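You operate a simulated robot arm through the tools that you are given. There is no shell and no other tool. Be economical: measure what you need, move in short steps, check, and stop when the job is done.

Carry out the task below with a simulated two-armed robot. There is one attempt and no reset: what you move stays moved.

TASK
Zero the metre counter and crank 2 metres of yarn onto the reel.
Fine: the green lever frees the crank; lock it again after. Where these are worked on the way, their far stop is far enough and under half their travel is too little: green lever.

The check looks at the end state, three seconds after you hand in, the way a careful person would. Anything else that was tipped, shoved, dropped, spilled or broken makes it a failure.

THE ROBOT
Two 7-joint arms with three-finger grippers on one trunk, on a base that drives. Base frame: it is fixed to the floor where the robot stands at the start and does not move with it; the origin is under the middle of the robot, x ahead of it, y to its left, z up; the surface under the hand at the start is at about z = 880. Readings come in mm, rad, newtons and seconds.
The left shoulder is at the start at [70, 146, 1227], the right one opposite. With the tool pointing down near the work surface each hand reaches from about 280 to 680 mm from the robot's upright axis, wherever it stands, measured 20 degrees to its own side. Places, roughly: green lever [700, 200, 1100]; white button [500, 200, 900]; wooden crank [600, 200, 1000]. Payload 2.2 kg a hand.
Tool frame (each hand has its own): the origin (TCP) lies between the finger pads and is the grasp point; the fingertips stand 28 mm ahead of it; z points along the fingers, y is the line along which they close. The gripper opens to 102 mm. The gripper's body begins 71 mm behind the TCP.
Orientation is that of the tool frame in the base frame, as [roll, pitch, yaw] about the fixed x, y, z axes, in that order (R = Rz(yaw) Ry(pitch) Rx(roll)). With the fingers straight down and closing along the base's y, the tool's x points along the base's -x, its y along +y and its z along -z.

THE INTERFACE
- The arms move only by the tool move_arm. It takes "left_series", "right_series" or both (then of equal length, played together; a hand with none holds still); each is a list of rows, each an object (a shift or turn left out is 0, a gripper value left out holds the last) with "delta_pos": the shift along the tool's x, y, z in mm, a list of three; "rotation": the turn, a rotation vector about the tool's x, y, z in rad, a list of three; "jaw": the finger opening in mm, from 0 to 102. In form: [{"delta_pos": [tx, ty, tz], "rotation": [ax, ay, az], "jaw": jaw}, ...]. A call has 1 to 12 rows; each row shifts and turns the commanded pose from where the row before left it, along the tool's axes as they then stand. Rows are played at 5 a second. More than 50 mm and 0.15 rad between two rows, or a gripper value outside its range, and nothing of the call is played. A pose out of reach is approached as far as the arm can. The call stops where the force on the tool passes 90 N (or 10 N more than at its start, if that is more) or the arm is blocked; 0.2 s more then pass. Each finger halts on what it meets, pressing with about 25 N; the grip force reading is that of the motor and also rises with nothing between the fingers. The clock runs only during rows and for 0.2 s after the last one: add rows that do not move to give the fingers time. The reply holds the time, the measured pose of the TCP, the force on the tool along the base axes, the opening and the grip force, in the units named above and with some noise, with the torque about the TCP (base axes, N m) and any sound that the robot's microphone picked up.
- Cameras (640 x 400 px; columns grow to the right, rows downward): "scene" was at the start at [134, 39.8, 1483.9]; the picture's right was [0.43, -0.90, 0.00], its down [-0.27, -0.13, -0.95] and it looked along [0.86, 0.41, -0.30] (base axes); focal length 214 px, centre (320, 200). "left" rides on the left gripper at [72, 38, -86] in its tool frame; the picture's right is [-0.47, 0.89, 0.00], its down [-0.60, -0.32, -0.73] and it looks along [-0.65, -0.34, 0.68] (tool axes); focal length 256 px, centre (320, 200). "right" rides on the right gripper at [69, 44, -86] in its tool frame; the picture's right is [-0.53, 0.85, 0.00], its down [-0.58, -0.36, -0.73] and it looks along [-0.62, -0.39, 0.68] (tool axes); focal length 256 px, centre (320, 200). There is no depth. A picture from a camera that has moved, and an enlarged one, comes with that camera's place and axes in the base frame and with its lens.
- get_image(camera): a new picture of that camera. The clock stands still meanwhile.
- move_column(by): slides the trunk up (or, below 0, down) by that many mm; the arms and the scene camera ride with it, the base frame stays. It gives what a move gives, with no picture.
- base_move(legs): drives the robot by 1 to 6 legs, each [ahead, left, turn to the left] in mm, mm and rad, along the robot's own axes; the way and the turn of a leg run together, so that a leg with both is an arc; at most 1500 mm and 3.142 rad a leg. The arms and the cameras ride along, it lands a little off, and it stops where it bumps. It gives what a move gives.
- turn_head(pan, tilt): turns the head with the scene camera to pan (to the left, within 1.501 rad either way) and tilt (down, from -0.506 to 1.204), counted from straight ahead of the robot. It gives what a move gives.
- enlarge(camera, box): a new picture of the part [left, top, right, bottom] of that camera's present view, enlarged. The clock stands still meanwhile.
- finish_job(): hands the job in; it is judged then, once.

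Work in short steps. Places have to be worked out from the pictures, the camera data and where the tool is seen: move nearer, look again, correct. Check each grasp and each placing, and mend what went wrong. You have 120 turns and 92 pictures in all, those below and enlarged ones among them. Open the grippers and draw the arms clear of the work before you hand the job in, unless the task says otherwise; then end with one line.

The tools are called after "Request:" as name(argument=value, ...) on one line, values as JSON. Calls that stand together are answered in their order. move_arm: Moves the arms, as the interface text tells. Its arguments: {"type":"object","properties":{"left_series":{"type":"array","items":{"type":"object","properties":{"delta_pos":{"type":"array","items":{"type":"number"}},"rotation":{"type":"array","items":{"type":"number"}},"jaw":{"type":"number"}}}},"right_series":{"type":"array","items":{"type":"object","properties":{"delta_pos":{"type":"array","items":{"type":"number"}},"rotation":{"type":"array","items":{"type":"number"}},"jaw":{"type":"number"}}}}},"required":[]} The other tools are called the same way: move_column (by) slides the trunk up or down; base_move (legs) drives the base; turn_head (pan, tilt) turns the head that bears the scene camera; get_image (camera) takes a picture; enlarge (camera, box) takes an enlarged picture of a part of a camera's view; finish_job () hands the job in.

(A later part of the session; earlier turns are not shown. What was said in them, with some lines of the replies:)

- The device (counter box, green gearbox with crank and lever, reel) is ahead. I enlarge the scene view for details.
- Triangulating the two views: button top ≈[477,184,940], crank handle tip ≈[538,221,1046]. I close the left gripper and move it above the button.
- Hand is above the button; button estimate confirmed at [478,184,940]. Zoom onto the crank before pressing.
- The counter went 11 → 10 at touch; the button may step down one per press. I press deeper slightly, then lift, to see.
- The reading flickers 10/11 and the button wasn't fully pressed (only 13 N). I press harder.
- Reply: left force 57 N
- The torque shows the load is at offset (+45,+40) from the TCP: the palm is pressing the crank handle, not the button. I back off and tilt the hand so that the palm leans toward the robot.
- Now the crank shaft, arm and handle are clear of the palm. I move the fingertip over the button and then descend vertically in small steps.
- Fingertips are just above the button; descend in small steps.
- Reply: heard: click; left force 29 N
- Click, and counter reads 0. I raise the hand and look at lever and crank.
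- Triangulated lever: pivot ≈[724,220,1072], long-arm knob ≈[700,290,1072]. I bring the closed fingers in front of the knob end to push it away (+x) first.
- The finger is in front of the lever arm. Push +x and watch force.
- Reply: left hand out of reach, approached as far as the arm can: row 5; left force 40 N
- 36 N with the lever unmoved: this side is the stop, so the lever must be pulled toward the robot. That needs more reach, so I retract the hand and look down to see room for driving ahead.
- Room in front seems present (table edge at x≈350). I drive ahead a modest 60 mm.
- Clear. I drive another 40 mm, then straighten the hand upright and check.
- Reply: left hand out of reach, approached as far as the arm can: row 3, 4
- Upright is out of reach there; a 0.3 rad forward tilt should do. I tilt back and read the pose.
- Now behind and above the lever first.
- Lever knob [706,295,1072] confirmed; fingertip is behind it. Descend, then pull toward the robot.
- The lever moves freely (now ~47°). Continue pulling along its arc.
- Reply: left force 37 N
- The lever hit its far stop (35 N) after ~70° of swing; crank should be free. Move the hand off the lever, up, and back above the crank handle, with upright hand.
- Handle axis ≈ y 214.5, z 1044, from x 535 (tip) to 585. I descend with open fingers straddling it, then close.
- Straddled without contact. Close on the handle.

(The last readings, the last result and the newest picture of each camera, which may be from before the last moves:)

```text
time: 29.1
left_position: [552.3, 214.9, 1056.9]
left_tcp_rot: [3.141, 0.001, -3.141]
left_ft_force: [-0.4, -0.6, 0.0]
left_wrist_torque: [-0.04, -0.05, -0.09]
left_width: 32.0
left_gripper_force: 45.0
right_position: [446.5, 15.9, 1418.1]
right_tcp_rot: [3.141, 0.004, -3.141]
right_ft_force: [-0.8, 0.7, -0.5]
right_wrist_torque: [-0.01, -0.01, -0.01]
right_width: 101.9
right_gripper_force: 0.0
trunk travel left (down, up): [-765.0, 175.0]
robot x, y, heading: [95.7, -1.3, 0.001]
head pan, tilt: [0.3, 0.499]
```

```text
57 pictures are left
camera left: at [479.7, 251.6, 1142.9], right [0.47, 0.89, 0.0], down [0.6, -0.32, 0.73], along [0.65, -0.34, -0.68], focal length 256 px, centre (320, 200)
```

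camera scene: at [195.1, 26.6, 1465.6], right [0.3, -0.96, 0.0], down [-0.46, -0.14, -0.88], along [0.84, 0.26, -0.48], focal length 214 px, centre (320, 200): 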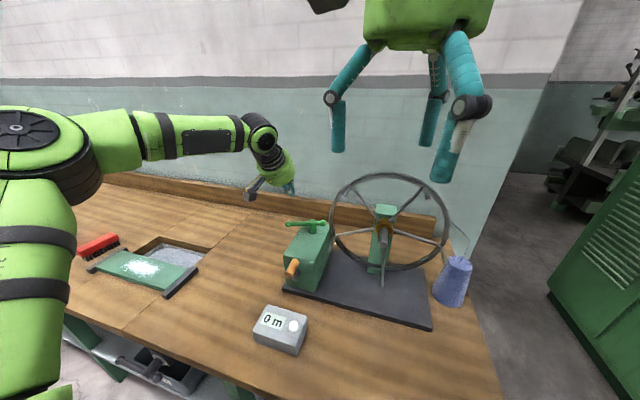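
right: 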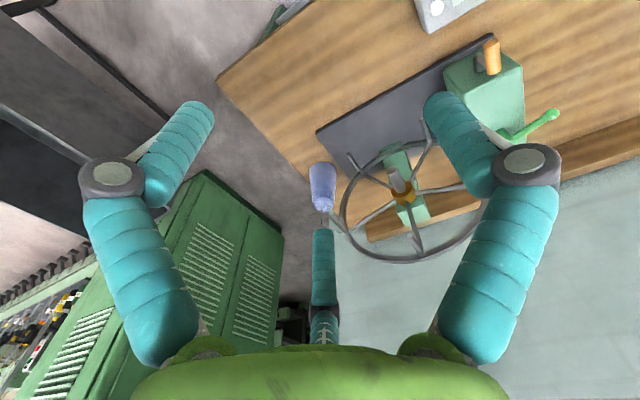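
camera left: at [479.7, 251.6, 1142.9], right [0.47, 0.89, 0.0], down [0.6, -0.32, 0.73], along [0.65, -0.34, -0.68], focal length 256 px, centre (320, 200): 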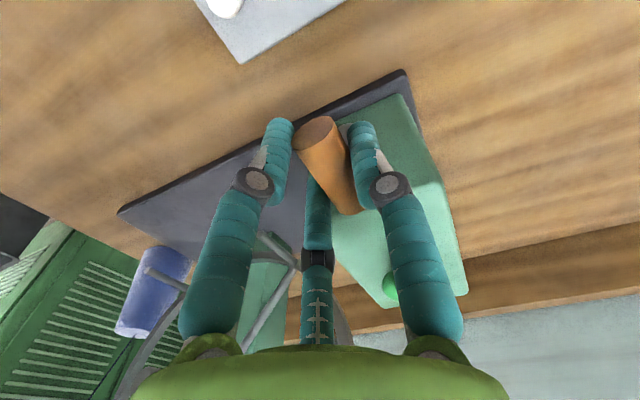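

Handle gripped (32 mm). I turn it clockwise (top toward −y) by ~40° on a 71 mm radius and check forces.

Request:
move_arm(left_series=[{"delta_pos": [0, -13.4, 2.2]}, {"delta_pos": [0, -17.1, 7.1]}, {"delta_pos": [0, -14.7, 11.3]}, {}])

Request:
enlarge(camera="scene", box=[230, 180, 480, 360])

Request:
get_image(camera="left")

```text
time: 30.1
left_position: [551.5, 169.9, 1036.4]
left_tcp_rot: [-3.14, -0.001, 3.141]
left_ft_force: [-0.3, 5.2, -2.4]
left_wrist_torque: [0.22, 0.43, -0.19]
left_width: 31.9
left_gripper_force: 45.5
right_position: [447.3, 17.8, 1418.1]
right_tcp_rot: [3.139, 0.003, 3.141]
right_ft_force: [0.0, -0.1, -0.6]
right_wrist_torque: [0.0, -0.01, 0.04]
right_width: 102.1
right_gripper_force: 0.1
trunk travel left (down, up): [-765.0, 175.0]
robot x, y, heading: [96.7, 0.5, 0.001]
head pan, tilt: [0.3, 0.499]
```

```text
2.22 times, centred on (355, 270) of scene
camera zoom: at [235.3, 28.2, 1465.4], right [0.3, -0.96, 0.0], down [-0.46, -0.14, -0.88], along [0.84, 0.26, -0.48], focal length 477 px, centre (242, 44)
```

zoom: 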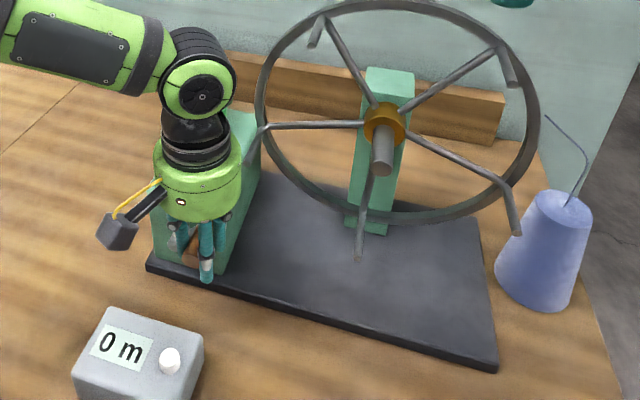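

```text
55 pictures are left
camera left: at [479.3, 207.8, 1121.7], right [0.46, 0.89, 0.0], down [0.61, -0.32, 0.73], along [0.65, -0.34, -0.68], focal length 256 px, centre (320, 200)
```

left: 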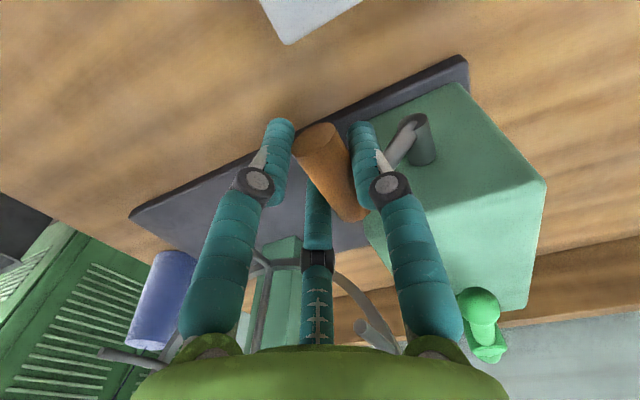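

It turns with small force, so the crank is free. Continue on to ~150°.

Request:
move_arm(left_series=[{"delta_pos": [0, -11.3, 14.7]}, {"delta_pos": [0, -7.1, 17.1]}, {"delta_pos": [0, -2.4, 18.4]}, {"delta_pos": [0, 2.4, 18.4]}, {"delta_pos": [0, 7.1, 17.1]}, {}])

Request:
enlarge(camera="scene", box=[230, 180, 480, 360])

Request:
get_image(camera="left")

```text
time: 31.5
left_position: [551.2, 153.9, 954.4]
left_tcp_rot: [-3.135, 0.004, 3.136]
left_ft_force: [2.9, -24.9, -7.3]
left_wrist_torque: [0.17, -0.83, -0.12]
left_width: 31.5
left_gripper_force: 45.1
left hand out of reach, approached as far as the arm can: row 5
right_position: [448.7, 8.2, 1417.4]
right_tcp_rot: [3.134, 0.001, -3.142]
right_ft_force: [-0.4, -0.7, -0.4]
right_wrist_torque: [-0.02, 0.03, 0.04]
right_width: 101.9
right_gripper_force: 0.0
trunk travel left (down, up): [-765.0, 175.0]
robot x, y, heading: [98.8, 1.2, 0.002]
head pan, tilt: [0.3, 0.499]
```

```text
2.22 times, centred on (355, 270) of scene
camera zoom: at [236.8, 19.6, 1465.3], right [0.3, -0.96, -0.01], down [-0.46, -0.14, -0.88], along [0.84, 0.26, -0.48], focal length 477 px, centre (242, 44)
```

zoom: 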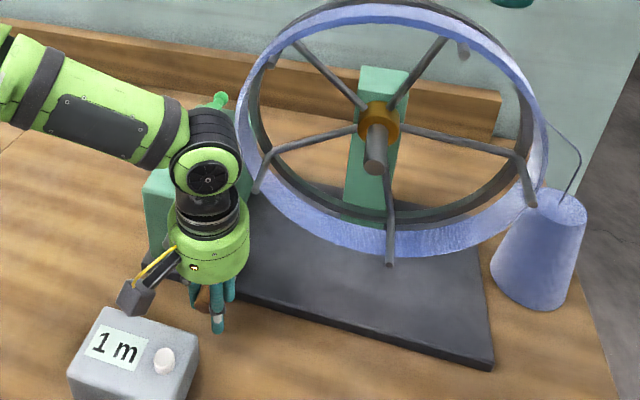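

```text
53 pictures are left
camera left: at [478.3, 192.1, 1039.7], right [0.47, 0.88, 0.0], down [0.6, -0.32, 0.74], along [0.65, -0.35, -0.68], focal length 256 px, centre (320, 200)
```

left: 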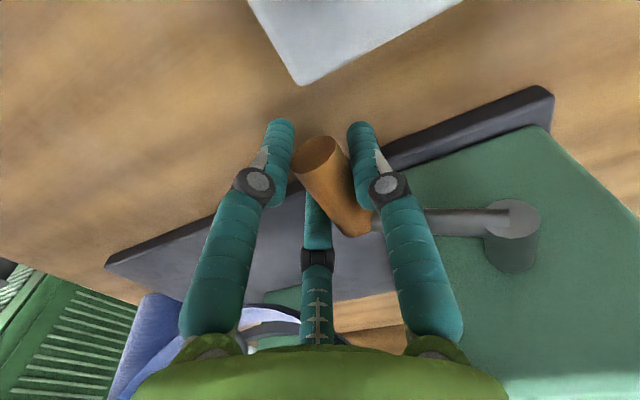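

Counter reads 1 m and yarn is on the reel: direction is right. Fit gives shaft ≈(y 221, z 971), radius ≈74–75; row 5 was reported unreachable, so I test a smaller next step with outward correction.

Request:
move_arm(left_series=[{"delta_pos": [0, 3, 8]}, {"delta_pos": [0, 4, 8]}, {}])

Request:
enlarge(camera="scene", box=[230, 180, 480, 360])

```text
time: 32.3
left_position: [551.1, 157.9, 946.1]
left_tcp_rot: [-3.131, 0.018, 3.133]
left_ft_force: [5.8, -40.2, 14.4]
left_wrist_torque: [1.84, 0.12, -0.67]
left_width: 31.1
left_gripper_force: 45.2
left hand out of reach, approached as far as the arm can: row 2
right_position: [447.6, 4.5, 1418.3]
right_tcp_rot: [3.13, 0.003, 3.141]
right_ft_force: [-0.3, -0.2, 0.4]
right_wrist_torque: [-0.02, 0.0, -0.02]
right_width: 102.0
right_gripper_force: 0.1
trunk travel left (down, up): [-765.0, 175.0]
robot x, y, heading: [96.0, -0.6, -0.002]
head pan, tilt: [0.3, 0.499]
```

```text
2.22 times, centred on (355, 270) of scene
camera zoom: at [234.6, 14.2, 1466.1], right [0.3, -0.96, -0.01], down [-0.46, -0.13, -0.88], along [0.84, 0.26, -0.48], focal length 477 px, centre (242, 44)
```

zoom: 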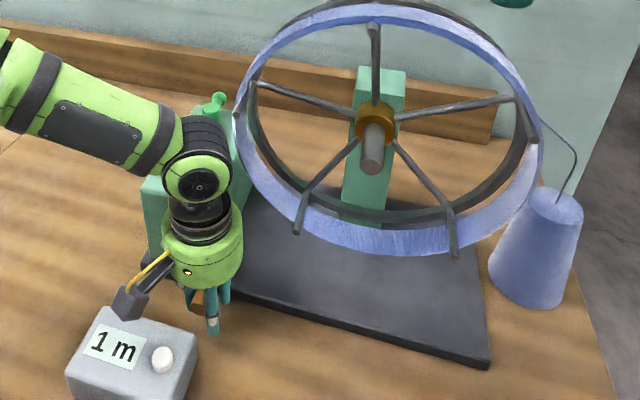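

The torque shows a contact ~45 mm above and ~17 mm ahead of the TCP (upper finger against the shaft/arm). I tilt the hand back 0.4 rad in place, pivoting about the grip, and slide slightly toward the handle tip.

Request:
move_arm(left_series=[{"delta_pos": [0, -5, -4]}, {"delta_pos": [3.3, 0, 0], "rotation": [0, -0.1, 0]}, {"delta_pos": [3.3, 0, 0], "rotation": [0, -0.1, 0]}, {"delta_pos": [3.3, 0, 0], "rotation": [0, -0.1, 0]}, {"delta_pos": [3.3, 0, 0], "rotation": [0, -0.1, 0]}, {}])

Request:
get_image(camera="left")

Request:
enlarge(camera="scene", box=[230, 180, 480, 360])

```text
time: 33.7
left_position: [545.4, 160.9, 942.5]
left_tcp_rot: [-3.139, 0.403, 3.135]
left_ft_force: [31.4, -25.6, -13.5]
left_wrist_torque: [0.15, 0.35, -1.48]
left_width: 31.1
left_gripper_force: 44.9
right_position: [457.6, 10.4, 1416.5]
right_tcp_rot: [3.134, -0.005, 3.139]
right_ft_force: [0.0, -0.1, -0.4]
right_wrist_torque: [0.0, 0.0, 0.02]
right_width: 101.9
right_gripper_force: 0.0
trunk travel left (down, up): [-765.0, 175.0]
robot x, y, heading: [103.0, 0.8, 0.001]
head pan, tilt: [0.3, 0.499]
```

```text
51 pictures are left
camera left: at [444.0, 198.6, 992.3], right [0.43, 0.88, 0.18], down [0.27, -0.32, 0.91], along [0.86, -0.35, -0.37], focal length 256 px, centre (320, 200)
```

left: 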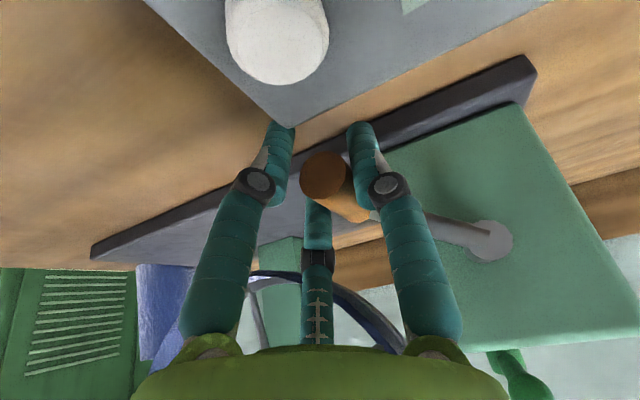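

```text
2.22 times, centred on (355, 270) of scene
camera zoom: at [246.1, 20.5, 1464.5], right [0.3, -0.96, -0.01], down [-0.46, -0.14, -0.87], along [0.83, 0.26, -0.48], focal length 477 px, centre (242, 44)
```

zoom: 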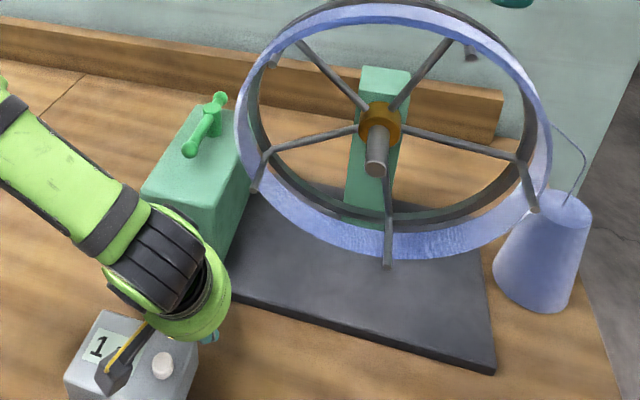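

Geometry now clear: the shaft protrudes to x≈565 at z≈971 and the +y finger had touched it; with a tilt of 0.25–0.4 it stays clear, and the counter below the palm also stays clear. I go to 0.25 tilt and continue to φ≈155°.

Request:
move_arm(left_series=[{"rotation": [0, 0.15, 0]}, {"delta_pos": [2.2, 3.5, 8.7]}, {"delta_pos": [2.2, 3.5, 8.7]}, {"delta_pos": [1.3, 8.2, 5.1]}, {"delta_pos": [1.3, 8.3, 5.1]}, {}])

Request:
get_image(camera="left")

Request:
enlarge(camera="scene", box=[230, 180, 480, 360])

```text
time: 35.1
left_position: [537.1, 164.7, 927.4]
left_tcp_rot: [-3.109, 0.274, 3.132]
left_ft_force: [1.9, -53.5, 51.7]
left_wrist_torque: [0.04, 0.63, 1.06]
left_width: 32.4
left_gripper_force: 45.2
right_position: [440.7, 0.5, 1419.5]
right_tcp_rot: [3.128, 0.01, 3.141]
right_ft_force: [0.2, -0.6, 0.2]
right_wrist_torque: [0.0, 0.02, -0.02]
right_width: 101.9
right_gripper_force: 0.1
trunk travel left (down, up): [-765.0, 175.0]
robot x, y, heading: [97.0, -2.9, -0.003]
head pan, tilt: [0.3, 0.499]
```

```text
49 pictures are left
camera left: at [443.7, 205.4, 988.9], right [0.46, 0.88, 0.1], down [0.38, -0.3, 0.88], along [0.8, -0.37, -0.47], focal length 256 px, centre (320, 200)
```

left: 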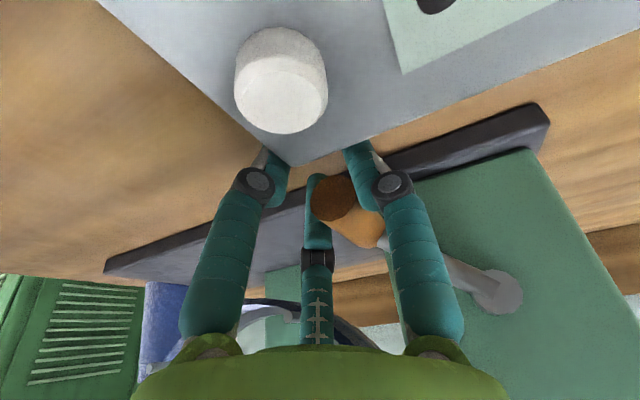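

```text
2.22 times, centred on (355, 270) of scene
camera zoom: at [228.7, 10.0, 1466.5], right [0.3, -0.96, -0.01], down [-0.45, -0.13, -0.88], along [0.84, 0.27, -0.47], focal length 477 px, centre (242, 44)
```

zoom: 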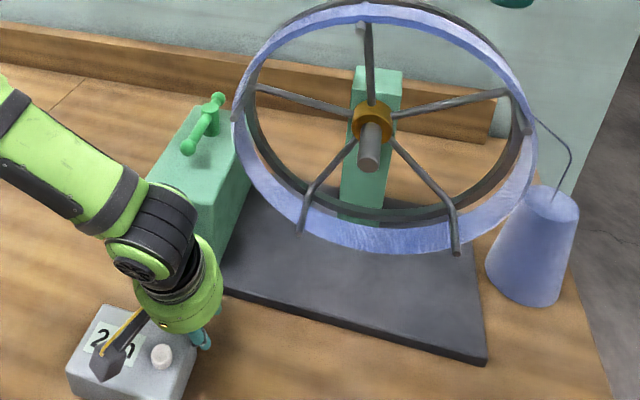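

The counter seems to show 2 m already, and the hand meets resistance (fingers near the counter box). I look closely before moving.

Request:
enlarge(camera="scene", box=[240, 280, 340, 360])

Request:
enlarge(camera="left", box=[220, 100, 460, 280])

```text
5.00 times, centred on (290, 320) of scene
camera zoom: at [228.7, 10.0, 1466.5], right [0.3, -0.96, -0.01], down [-0.45, -0.13, -0.88], along [0.84, 0.27, -0.47], focal length 1072 px, centre (470, -400)
```

zoom: 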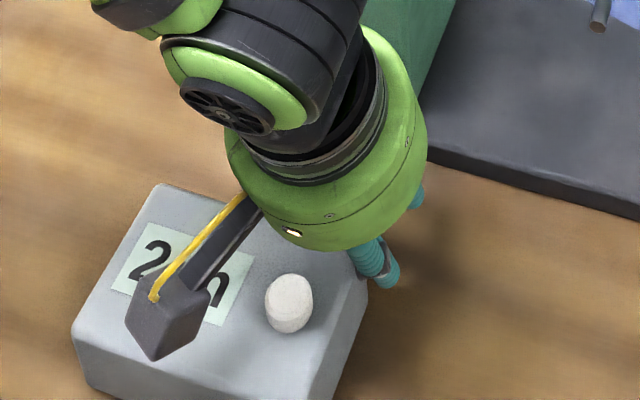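

```text
2.22 times, centred on (340, 190) of left
camera zoom: at [443.7, 205.4, 988.9], right [0.46, 0.88, 0.1], down [0.38, -0.3, 0.88], along [0.8, -0.37, -0.47], focal length 569 px, centre (276, 222)
```

zoom: 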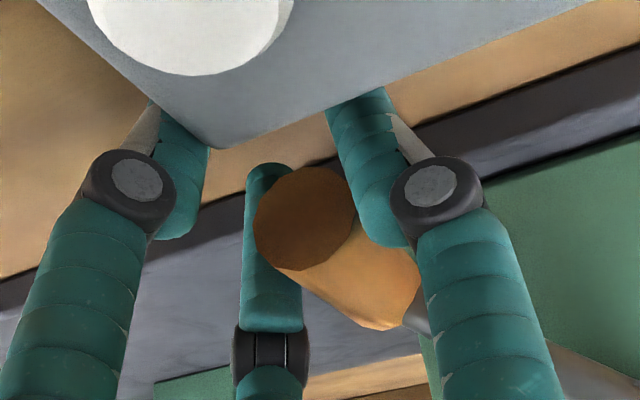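

Counter shows 2 m; reel/crank ratio ≈6 (≈60° crank per metre, display truncating), so it is just past 2.0 m. I stop cranking: first relieve the pressing load, then check.

Request:
move_arm(left_series=[{"delta_pos": [-0.7, -4, -3]}, {"delta_pos": [-0.7, -3, -3]}, {}])

Request:
enlarge(camera="scene", box=[230, 180, 480, 360])

```text
time: 35.9
left_position: [537.3, 164.6, 927.0]
left_tcp_rot: [-3.117, 0.262, 3.136]
left_ft_force: [2.7, -44.7, 17.4]
left_wrist_torque: [-0.42, -0.92, 0.79]
left_width: 32.3
left_gripper_force: 44.6
right_position: [445.3, 2.0, 1419.3]
right_tcp_rot: [3.129, 0.006, -3.141]
right_ft_force: [0.5, 0.5, 0.2]
right_wrist_torque: [0.04, -0.02, 0.0]
right_width: 101.9
right_gripper_force: 0.2
trunk travel left (down, up): [-765.0, 175.0]
robot x, y, heading: [101.2, 1.0, -0.006]
head pan, tilt: [0.3, 0.499]
```

```text
2.22 times, centred on (355, 270) of scene
camera zoom: at [233.1, 13.5, 1465.8], right [0.3, -0.96, -0.01], down [-0.46, -0.13, -0.88], along [0.84, 0.26, -0.47], focal length 477 px, centre (242, 44)
```

zoom: 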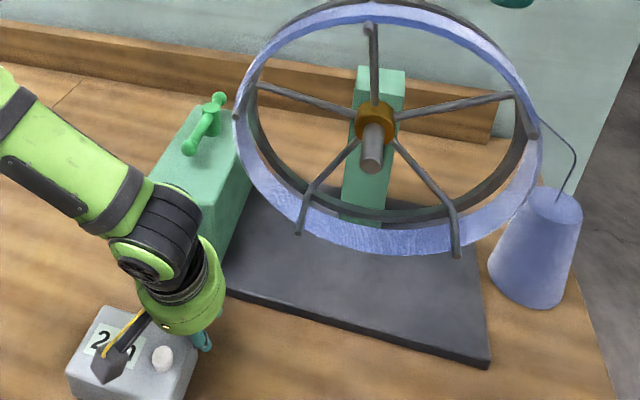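

Still 2 m, reel still. Unload the remaining y force.

Request:
move_arm(left_series=[{"delta_pos": [-0.5, -4, -1.5]}, {"delta_pos": [0, -3, -0.5]}, {}])

Request:
get_image(camera="left")

```text
time: 36.7
left_position: [536.2, 166.3, 927.4]
left_tcp_rot: [-3.127, 0.258, 3.14]
left_ft_force: [4.7, -30.8, 13.1]
left_wrist_torque: [-0.57, -1.02, 0.31]
left_width: 32.3
left_gripper_force: 44.9
right_position: [445.6, 6.4, 1418.7]
right_tcp_rot: [3.131, 0.004, 3.141]
right_ft_force: [0.2, 0.0, 0.4]
right_wrist_torque: [0.02, -0.01, -0.02]
right_width: 101.9
right_gripper_force: 0.1
trunk travel left (down, up): [-765.0, 175.0]
robot x, y, heading: [99.7, 2.2, -0.0]
head pan, tilt: [0.3, 0.499]
```

```text
44 pictures are left
camera left: at [444.1, 203.4, 990.5], right [0.46, 0.88, 0.11], down [0.4, -0.31, 0.87], along [0.8, -0.35, -0.49], focal length 256 px, centre (320, 200)
```

left: 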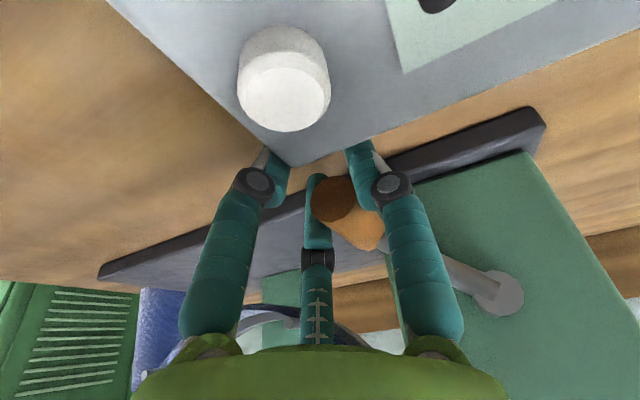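

Continue unloading in y.

Request:
move_arm(left_series=[{"delta_pos": [0, -4, -1]}, {"delta_pos": [0, -4, -1]}, {"delta_pos": [0, -3, -1]}, {}])

Request:
enlarge(camera="scene", box=[230, 180, 480, 360])

```text
time: 37.7
left_position: [537.7, 164.1, 926.9]
left_tcp_rot: [-3.141, 0.257, -3.139]
left_ft_force: [11.9, -3.7, 17.3]
left_wrist_torque: [-0.57, -0.74, -0.23]
left_width: 31.5
left_gripper_force: 44.5
right_position: [446.9, 14.6, 1418.4]
right_tcp_rot: [3.137, 0.004, -3.141]
right_ft_force: [0.0, 0.4, 0.9]
right_wrist_torque: [0.02, 0.01, -0.01]
right_width: 102.0
right_gripper_force: 0.2
trunk travel left (down, up): [-765.0, 175.0]
robot x, y, heading: [95.8, 1.9, -0.002]
head pan, tilt: [0.3, 0.499]
```

```text
2.22 times, centred on (355, 270) of scene
camera zoom: at [235.4, 24.9, 1465.7], right [0.3, -0.96, 0.0], down [-0.46, -0.14, -0.88], along [0.84, 0.26, -0.48], focal length 477 px, centre (242, 44)
```

zoom: 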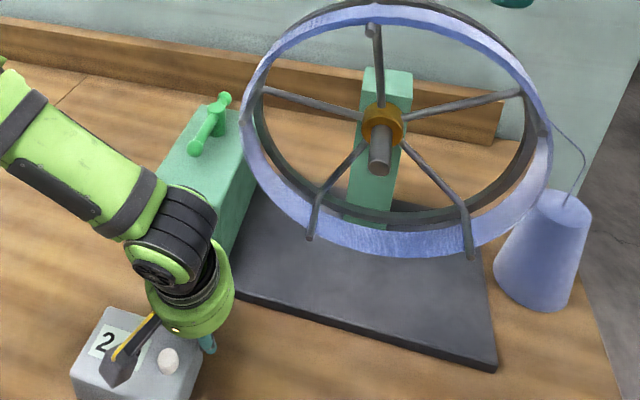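

Load is nearly gone, still 2 m. I loosen the jaws slightly and check if the crank stays.

Request:
move_arm(left_series=[{"jaw": 35}, {"jaw": 38}, {}])

Request:
enlarge(camera="scene", box=[230, 180, 480, 360])

Request:
get_image(camera="left")

```text
time: 38.5
left_position: [533.1, 166.3, 925.7]
left_tcp_rot: [3.14, 0.249, 3.14]
left_ft_force: [0.2, 0.3, 0.8]
left_wrist_torque: [0.0, 0.01, 0.01]
left_width: 38.0
left_gripper_force: 0.1
right_position: [446.8, 15.3, 1418.5]
right_tcp_rot: [3.141, 0.005, -3.14]
right_ft_force: [0.2, 0.4, -0.1]
right_wrist_torque: [0.01, 0.0, 0.01]
right_width: 102.2
right_gripper_force: 0.1
trunk travel left (down, up): [-765.0, 175.0]
robot x, y, heading: [101.7, 4.5, 0.001]
head pan, tilt: [0.3, 0.499]
```

```text
2.22 times, centred on (355, 270) of scene
camera zoom: at [234.8, 26.6, 1465.6], right [0.3, -0.96, 0.0], down [-0.46, -0.14, -0.88], along [0.84, 0.26, -0.48], focal length 477 px, centre (242, 44)
```

zoom: 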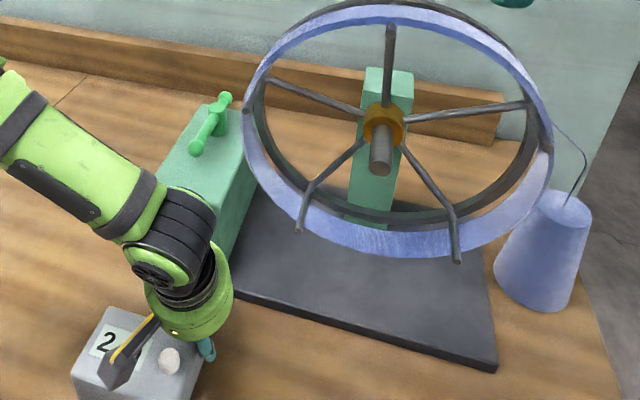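

```text
41 pictures are left
camera left: at [441.5, 203.2, 990.3], right [0.45, 0.89, 0.12], down [0.4, -0.32, 0.86], along [0.8, -0.34, -0.5], focal length 256 px, centre (320, 200)
```

left: 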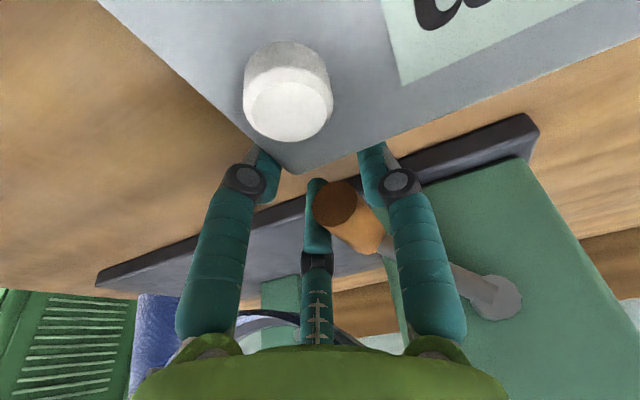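

Free, forces zero, crank holds at 2 m. Raise straight up out of the cage.

Request:
move_arm(left_series=[{"delta_pos": [-2.5, 0, -9.7]}, {"delta_pos": [-2.5, 0, -9.7]}, {"delta_pos": [-3.7, 0, -14.5]}, {}])

Request:
get_image(camera="left")

```text
time: 39.5
left_position: [533.4, 165.7, 960.3]
left_tcp_rot: [-3.141, 0.252, -3.141]
left_ft_force: [-1.1, -0.2, 0.5]
left_wrist_torque: [0.02, 0.04, 0.03]
left_width: 38.1
left_gripper_force: 0.0
right_position: [447.2, 16.4, 1418.6]
right_tcp_rot: [3.14, 0.004, -3.141]
right_ft_force: [0.0, -1.4, 0.4]
right_wrist_torque: [0.03, 0.0, -0.01]
right_width: 102.0
right_gripper_force: 0.0
trunk travel left (down, up): [-765.0, 175.0]
robot x, y, heading: [101.4, -1.2, -0.001]
head pan, tilt: [0.3, 0.499]
```

```text
40 pictures are left
camera left: at [442.1, 202.6, 1025.6], right [0.45, 0.89, 0.11], down [0.4, -0.32, 0.86], along [0.8, -0.34, -0.5], focal length 256 px, centre (320, 200)
```

left: 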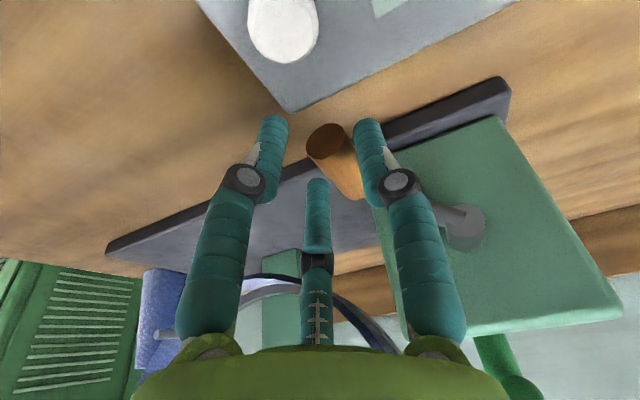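

Clear. Raise the hand above everything, close it and look at the lever from above.

Request:
move_arm(left_series=[{"delta_pos": [-10.9, 0, -42.6]}, {"delta_pos": [-10.9, 0, -42.6]}, {"delta_pos": [-10.9, 0, -42.6]}, {"delta_pos": [-10.9, 0, -42.6]}, {"delta_pos": [-10.9, 0, -42.6], "jaw": 0}, {"delta_pos": [-28, 7, 8]}, {"delta_pos": [-28, 7, 8]}, {"delta_pos": [-28, 6, 8]}, {}])

Request:
get_image(camera="left")

Request:
enlarge(camera="scene", box=[230, 180, 480, 360])

```text
time: 41.5
left_position: [621.9, 186.4, 1177.7]
left_tcp_rot: [3.142, 0.251, 3.141]
left_ft_force: [-1.2, -1.1, 0.1]
left_wrist_torque: [0.01, -0.01, 0.03]
left_width: 2.0
left_gripper_force: 24.7
right_position: [447.1, 14.9, 1419.6]
right_tcp_rot: [3.14, 0.004, -3.14]
right_ft_force: [0.7, 0.4, 0.0]
right_wrist_torque: [0.0, 0.0, -0.02]
right_width: 101.9
right_gripper_force: 0.1
trunk travel left (down, up): [-765.0, 175.0]
robot x, y, heading: [95.7, -2.1, -0.007]
head pan, tilt: [0.3, 0.499]
```

```text
39 pictures are left
camera left: at [529.4, 222.6, 1242.2], right [0.45, 0.89, 0.12], down [0.4, -0.32, 0.86], along [0.8, -0.34, -0.5], focal length 256 px, centre (320, 200)
```

left: 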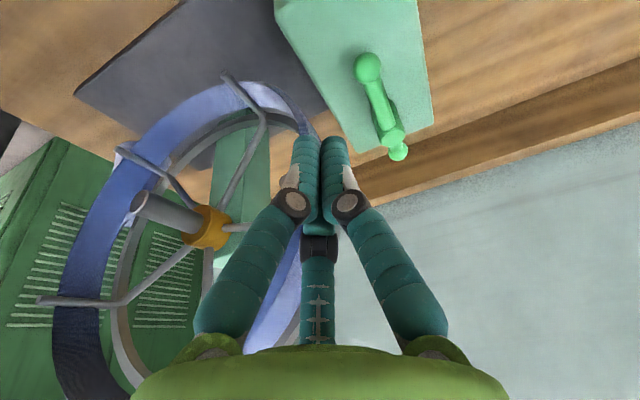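

```text
2.22 times, centred on (355, 270) of scene
camera zoom: at [234.8, 26.4, 1465.6], right [0.3, -0.96, 0.0], down [-0.46, -0.14, -0.88], along [0.84, 0.26, -0.48], focal length 477 px, centre (242, 44)
```

zoom: 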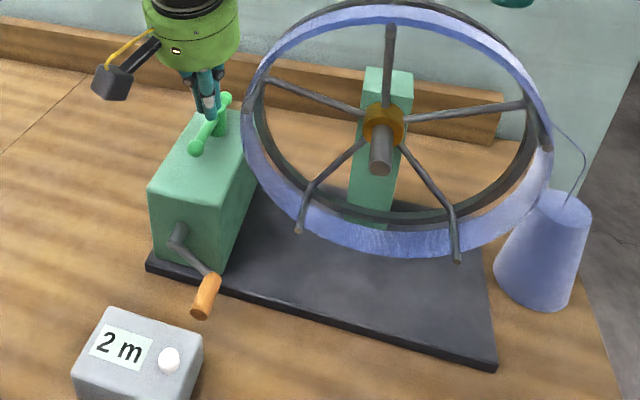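

Counter plainly reads 2 m and the crank stands still. Lever: knob [655,222], pivot [735,218]. I go down on the right (−y) side of its arm and push it toward +y.

Request:
move_arm(left_series=[{"delta_pos": [-16.5, 2, 32.6]}, {"delta_pos": [-16.5, 2, 32.6]}, {"delta_pos": [5.7, 0, 22.3]}, {"delta_pos": [5.7, 0, 22.3]}, {}])

Request:
get_image(camera="left")

```text
time: 42.7
left_position: [666.3, 200.3, 1074.5]
left_tcp_rot: [-3.139, 0.251, -3.134]
left_ft_force: [-4.8, 31.2, 14.3]
left_wrist_torque: [-2.92, -0.11, -0.93]
left_width: 2.2
left_gripper_force: 24.9
right_position: [442.5, 26.4, 1418.9]
right_tcp_rot: [-3.137, 0.006, -3.138]
right_ft_force: [-0.1, 1.2, 0.1]
right_wrist_torque: [-0.02, -0.02, 0.01]
right_width: 102.0
right_gripper_force: 0.0
trunk travel left (down, up): [-765.0, 175.0]
robot x, y, heading: [98.5, 2.0, 0.007]
head pan, tilt: [0.3, 0.499]
```

```text
37 pictures are left
camera left: at [573.5, 237.1, 1140.0], right [0.44, 0.89, 0.11], down [0.4, -0.31, 0.86], along [0.8, -0.34, -0.5], focal length 256 px, centre (320, 200)
```

left: 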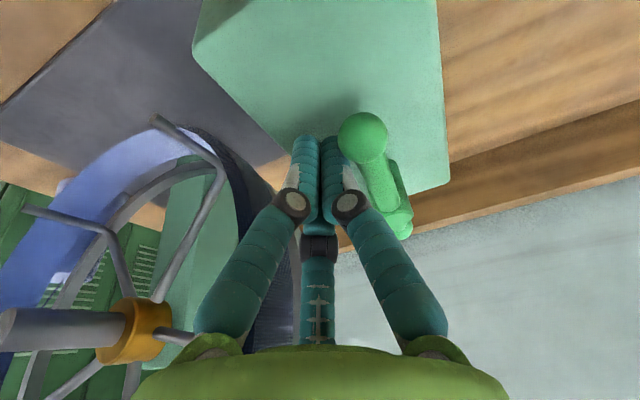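

The palm side (94 mm up) is touching the reel rim on −y. Moving +y both clears that and starts pushing the lever.

Request:
move_arm(left_series=[{"delta_pos": [0, 8, 0]}, {"delta_pos": [0, 8, 0]}, {"delta_pos": [0, 8, 0]}, {}])

Request:
get_image(camera="left")

Request:
enlarge(camera="scene", box=[230, 180, 480, 360])

```text
time: 43.7
left_position: [671.3, 214.9, 1075.7]
left_tcp_rot: [-3.139, 0.25, 3.14]
left_ft_force: [0.3, 0.3, 0.1]
left_wrist_torque: [0.0, -0.04, 0.01]
left_width: 2.3
left_gripper_force: 24.9
right_position: [447.0, 16.8, 1418.2]
right_tcp_rot: [3.139, 0.003, -3.141]
right_ft_force: [-0.3, 0.1, -0.3]
right_wrist_torque: [0.0, 0.0, 0.03]
right_width: 101.9
right_gripper_force: 0.2
trunk travel left (down, up): [-765.0, 175.0]
robot x, y, heading: [96.7, -0.7, -0.001]
head pan, tilt: [0.3, 0.499]
```

```text
36 pictures are left
camera left: at [577.6, 251.1, 1141.1], right [0.45, 0.89, 0.11], down [0.4, -0.32, 0.86], along [0.8, -0.34, -0.5], focal length 256 px, centre (320, 200)
```

left: 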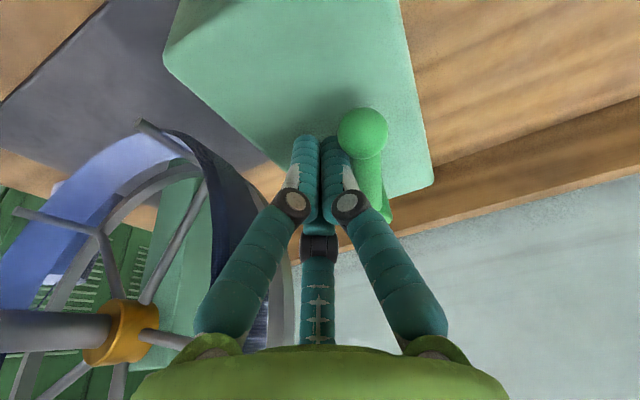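

```text
2.22 times, centred on (355, 270) of scene
camera zoom: at [235.0, 27.1, 1465.6], right [0.3, -0.96, 0.0], down [-0.46, -0.14, -0.88], along [0.84, 0.26, -0.48], focal length 477 px, centre (242, 44)
```

zoom: 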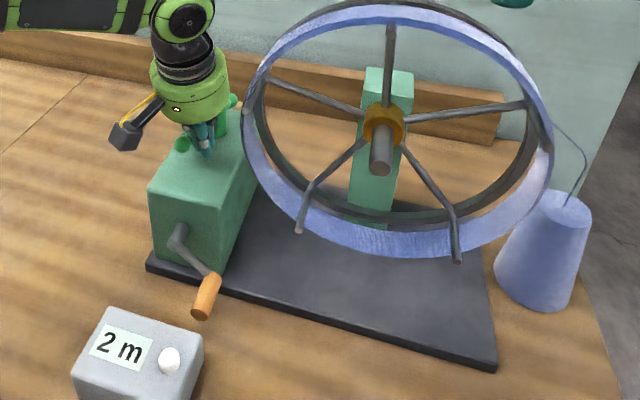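

Contact gone, reel and counter unchanged. Push the lever on through its arc to the lock stop.

Request:
move_arm(left_series=[{"delta_pos": [1, 12, 0]}, {"delta_pos": [1, 13, 0]}, {"delta_pos": [-7.8, 16, 2]}, {"delta_pos": [-8, 9, 2]}, {"delta_pos": [-6, 5, 1.6]}, {"delta_pos": [-6, 4, 1.6]}, {}])

Request:
get_image(camera="left")

```text
time: 45.3
left_position: [695.5, 272.8, 1076.7]
left_tcp_rot: [3.142, 0.25, -3.14]
left_ft_force: [-2.3, -1.0, -0.6]
left_wrist_torque: [0.02, 0.04, 0.0]
left_width: 1.9
left_gripper_force: 24.9
right_position: [446.6, 16.1, 1418.2]
right_tcp_rot: [3.141, 0.002, -3.141]
right_ft_force: [-0.3, -0.4, 0.1]
right_wrist_torque: [-0.01, -0.04, 0.01]
right_width: 101.9
right_gripper_force: 0.0
trunk travel left (down, up): [-765.0, 175.0]
robot x, y, heading: [97.1, 0.3, 0.001]
head pan, tilt: [0.3, 0.499]
```

```text
34 pictures are left
camera left: at [603.9, 309.6, 1141.0], right [0.45, 0.89, 0.11], down [0.4, -0.32, 0.86], along [0.8, -0.34, -0.5], focal length 256 px, centre (320, 200)
```

left: 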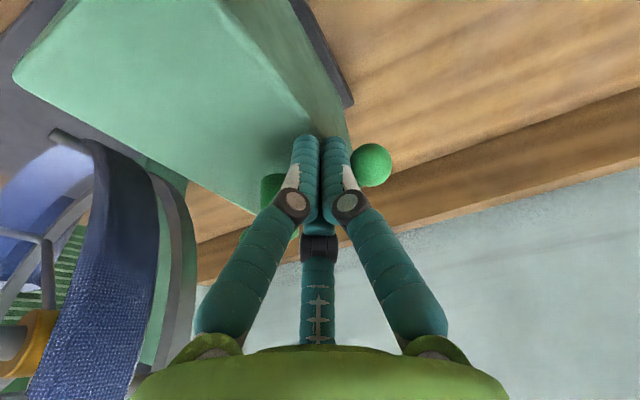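

Lever almost back; press on +x until the stop resists.

Request:
move_arm(left_series=[{"delta_pos": [-5.8, 1, 1.5]}, {"delta_pos": [-5.8, 1, 1.5]}, {"delta_pos": [-4.8, 0, 1.2]}, {}])

```text
time: 46.3
left_position: [697.2, 271.9, 1075.8]
left_tcp_rot: [3.139, 0.23, 3.138]
left_ft_force: [-48.9, -6.2, -11.8]
left_wrist_torque: [-0.31, 0.84, -0.21]
left_width: 2.0
left_gripper_force: 24.6
right_position: [434.6, 15.2, 1421.3]
right_tcp_rot: [3.138, 0.013, -3.14]
right_ft_force: [0.2, -0.4, 0.1]
right_wrist_torque: [0.02, 0.0, 0.03]
right_width: 102.1
right_gripper_force: 0.1
trunk travel left (down, up): [-765.0, 175.0]
robot x, y, heading: [99.6, 1.5, 0.002]
head pan, tilt: [0.3, 0.499]
```

The stop resists with 49 N: the lever is back at its locked end. I back off toward the robot, raise, open, and look.

Request:
move_arm(left_series=[{"delta_pos": [25, 0, -6.2]}, {"delta_pos": [20, 0, -5]}, {"delta_pos": [-10.9, 0, -42.6]}, {"delta_pos": [-10.9, 0, -42.6]}, {"delta_pos": [-10.9, 0, -42.6]}, {"delta_pos": [30, 25, -20], "jaw": 60}, {"delta_pos": [30, 25, -20]}, {"delta_pos": [30, 25, -20], "jaw": 102}, {"delta_pos": [30, 25, 0]}, {}])

Request:
enlarge(camera="scene", box=[230, 180, 480, 360])

Request:
get_image(camera="left")

```text
time: 48.5
left_position: [538.1, 373.0, 1236.4]
left_tcp_rot: [-3.142, 0.251, -3.141]
left_ft_force: [-0.2, -0.3, 0.1]
left_wrist_torque: [-0.01, 0.01, 0.0]
left_width: 102.1
left_gripper_force: 0.2
right_position: [449.0, 14.8, 1417.6]
right_tcp_rot: [3.139, 0.002, -3.141]
right_ft_force: [0.8, 0.2, -0.8]
right_wrist_torque: [0.03, 0.02, 0.04]
right_width: 102.1
right_gripper_force: 0.0
trunk travel left (down, up): [-765.0, 175.0]
robot x, y, heading: [98.9, -0.8, -0.002]
head pan, tilt: [0.3, 0.499]
```

```text
2.22 times, centred on (355, 270) of scene
camera zoom: at [236.1, 26.4, 1465.5], right [0.3, -0.96, 0.0], down [-0.46, -0.14, -0.88], along [0.84, 0.26, -0.48], focal length 477 px, centre (242, 44)
```

zoom: 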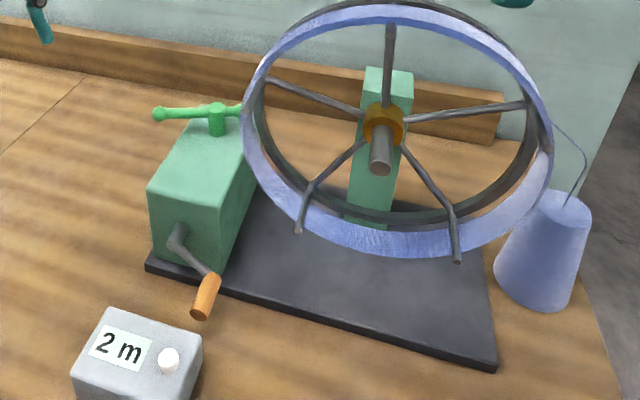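

```text
32 pictures are left
camera left: at [445.1, 411.2, 1300.6], right [0.45, 0.89, 0.11], down [0.4, -0.32, 0.86], along [0.8, -0.34, -0.5], focal length 256 px, centre (320, 200)
```

left: 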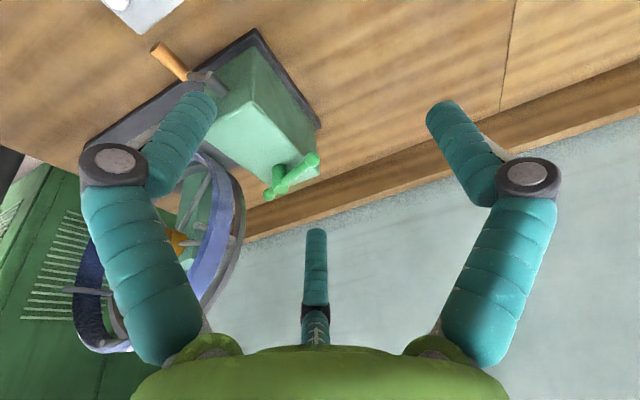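

All looks right; to be sure of the true amount wound (not just the digit), I measure the crank angle precisely with enlarged views.

Request:
enlarge(camera="scene", box=[280, 240, 360, 320])

Request:
move_arm(left_series=[{"delta_pos": [35, -25, 0]}, {"delta_pos": [40, -25, 0]}, {"delta_pos": [40, -25, 0]}, {"delta_pos": [40, -25, 0]}, {"rotation": [0, -0.15, 0]}, {"rotation": [0, -0.15, 0]}, {"delta_pos": [0, 0, 20]}, {"delta_pos": [0, 0, 20]}, {}])

Request:
get_image(camera="left")

```text
5.00 times, centred on (320, 280) of scene
camera zoom: at [236.1, 26.4, 1465.5], right [0.3, -0.96, 0.0], down [-0.46, -0.14, -0.88], along [0.84, 0.26, -0.48], focal length 1072 px, centre (320, -200)
```

zoom: 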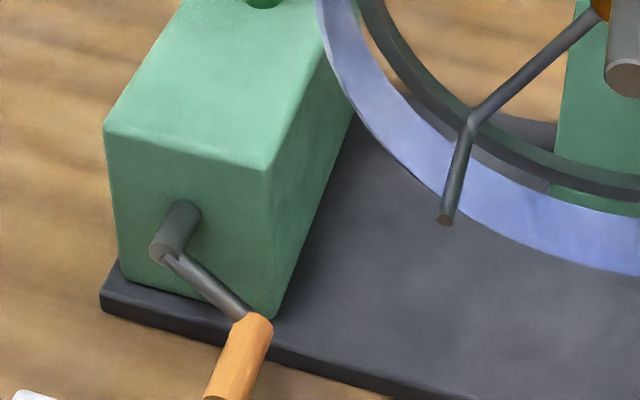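

```text
time: 50.5
left_position: [437.4, 291.6, 1203.5]
left_tcp_rot: [-3.14, 0.547, 3.141]
left_ft_force: [0.5, 0.3, 0.0]
left_wrist_torque: [0.01, 0.0, 0.02]
left_width: 102.0
left_gripper_force: 0.1
left hand out of reach, approached as far as the arm can: row 5, 6, 7, 8
right_position: [445.7, 15.2, 1419.1]
right_tcp_rot: [3.14, 0.003, 3.141]
right_ft_force: [0.0, -0.1, -0.1]
right_wrist_torque: [0.0, -0.04, -0.02]
right_width: 102.2
right_gripper_force: 0.1
trunk travel left (down, up): [-765.0, 175.0]
robot x, y, heading: [96.9, -1.0, -0.0]
head pan, tilt: [0.3, 0.499]
```

```text
30 pictures are left
camera left: at [329.1, 328.0, 1237.7], right [0.4, 0.89, 0.24], down [0.13, -0.32, 0.94], along [0.91, -0.34, -0.24], focal length 256 px, centre (320, 200)
```

left: 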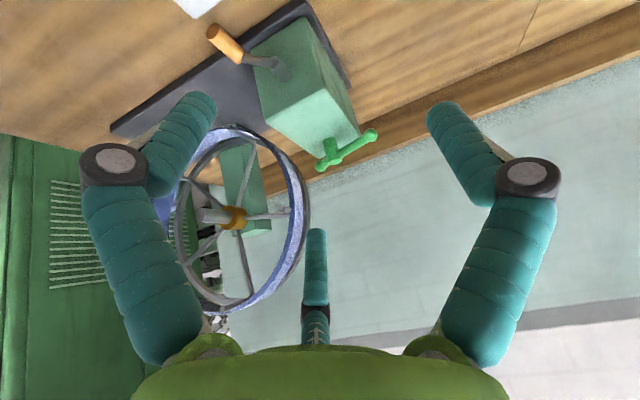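

The evidence points to a counter that shows whole metres only: it flickered 11/10 on a tiny crank nudge at the start, and still read 0 at about 45° of crank. The true value is therefore just past 2.0 m. The lever is locked, nothing else looks displaced and both arms are clear, so I hand in.

Request:
finish_job()

```text
The job is handed in.
```

I zeroed the metre counter, cranked the yarn on until it read 2 m, and pushed the green lever back to its locked stop. The exact length is judged to be just over 2.0 m, because the counter shows only whole metres.
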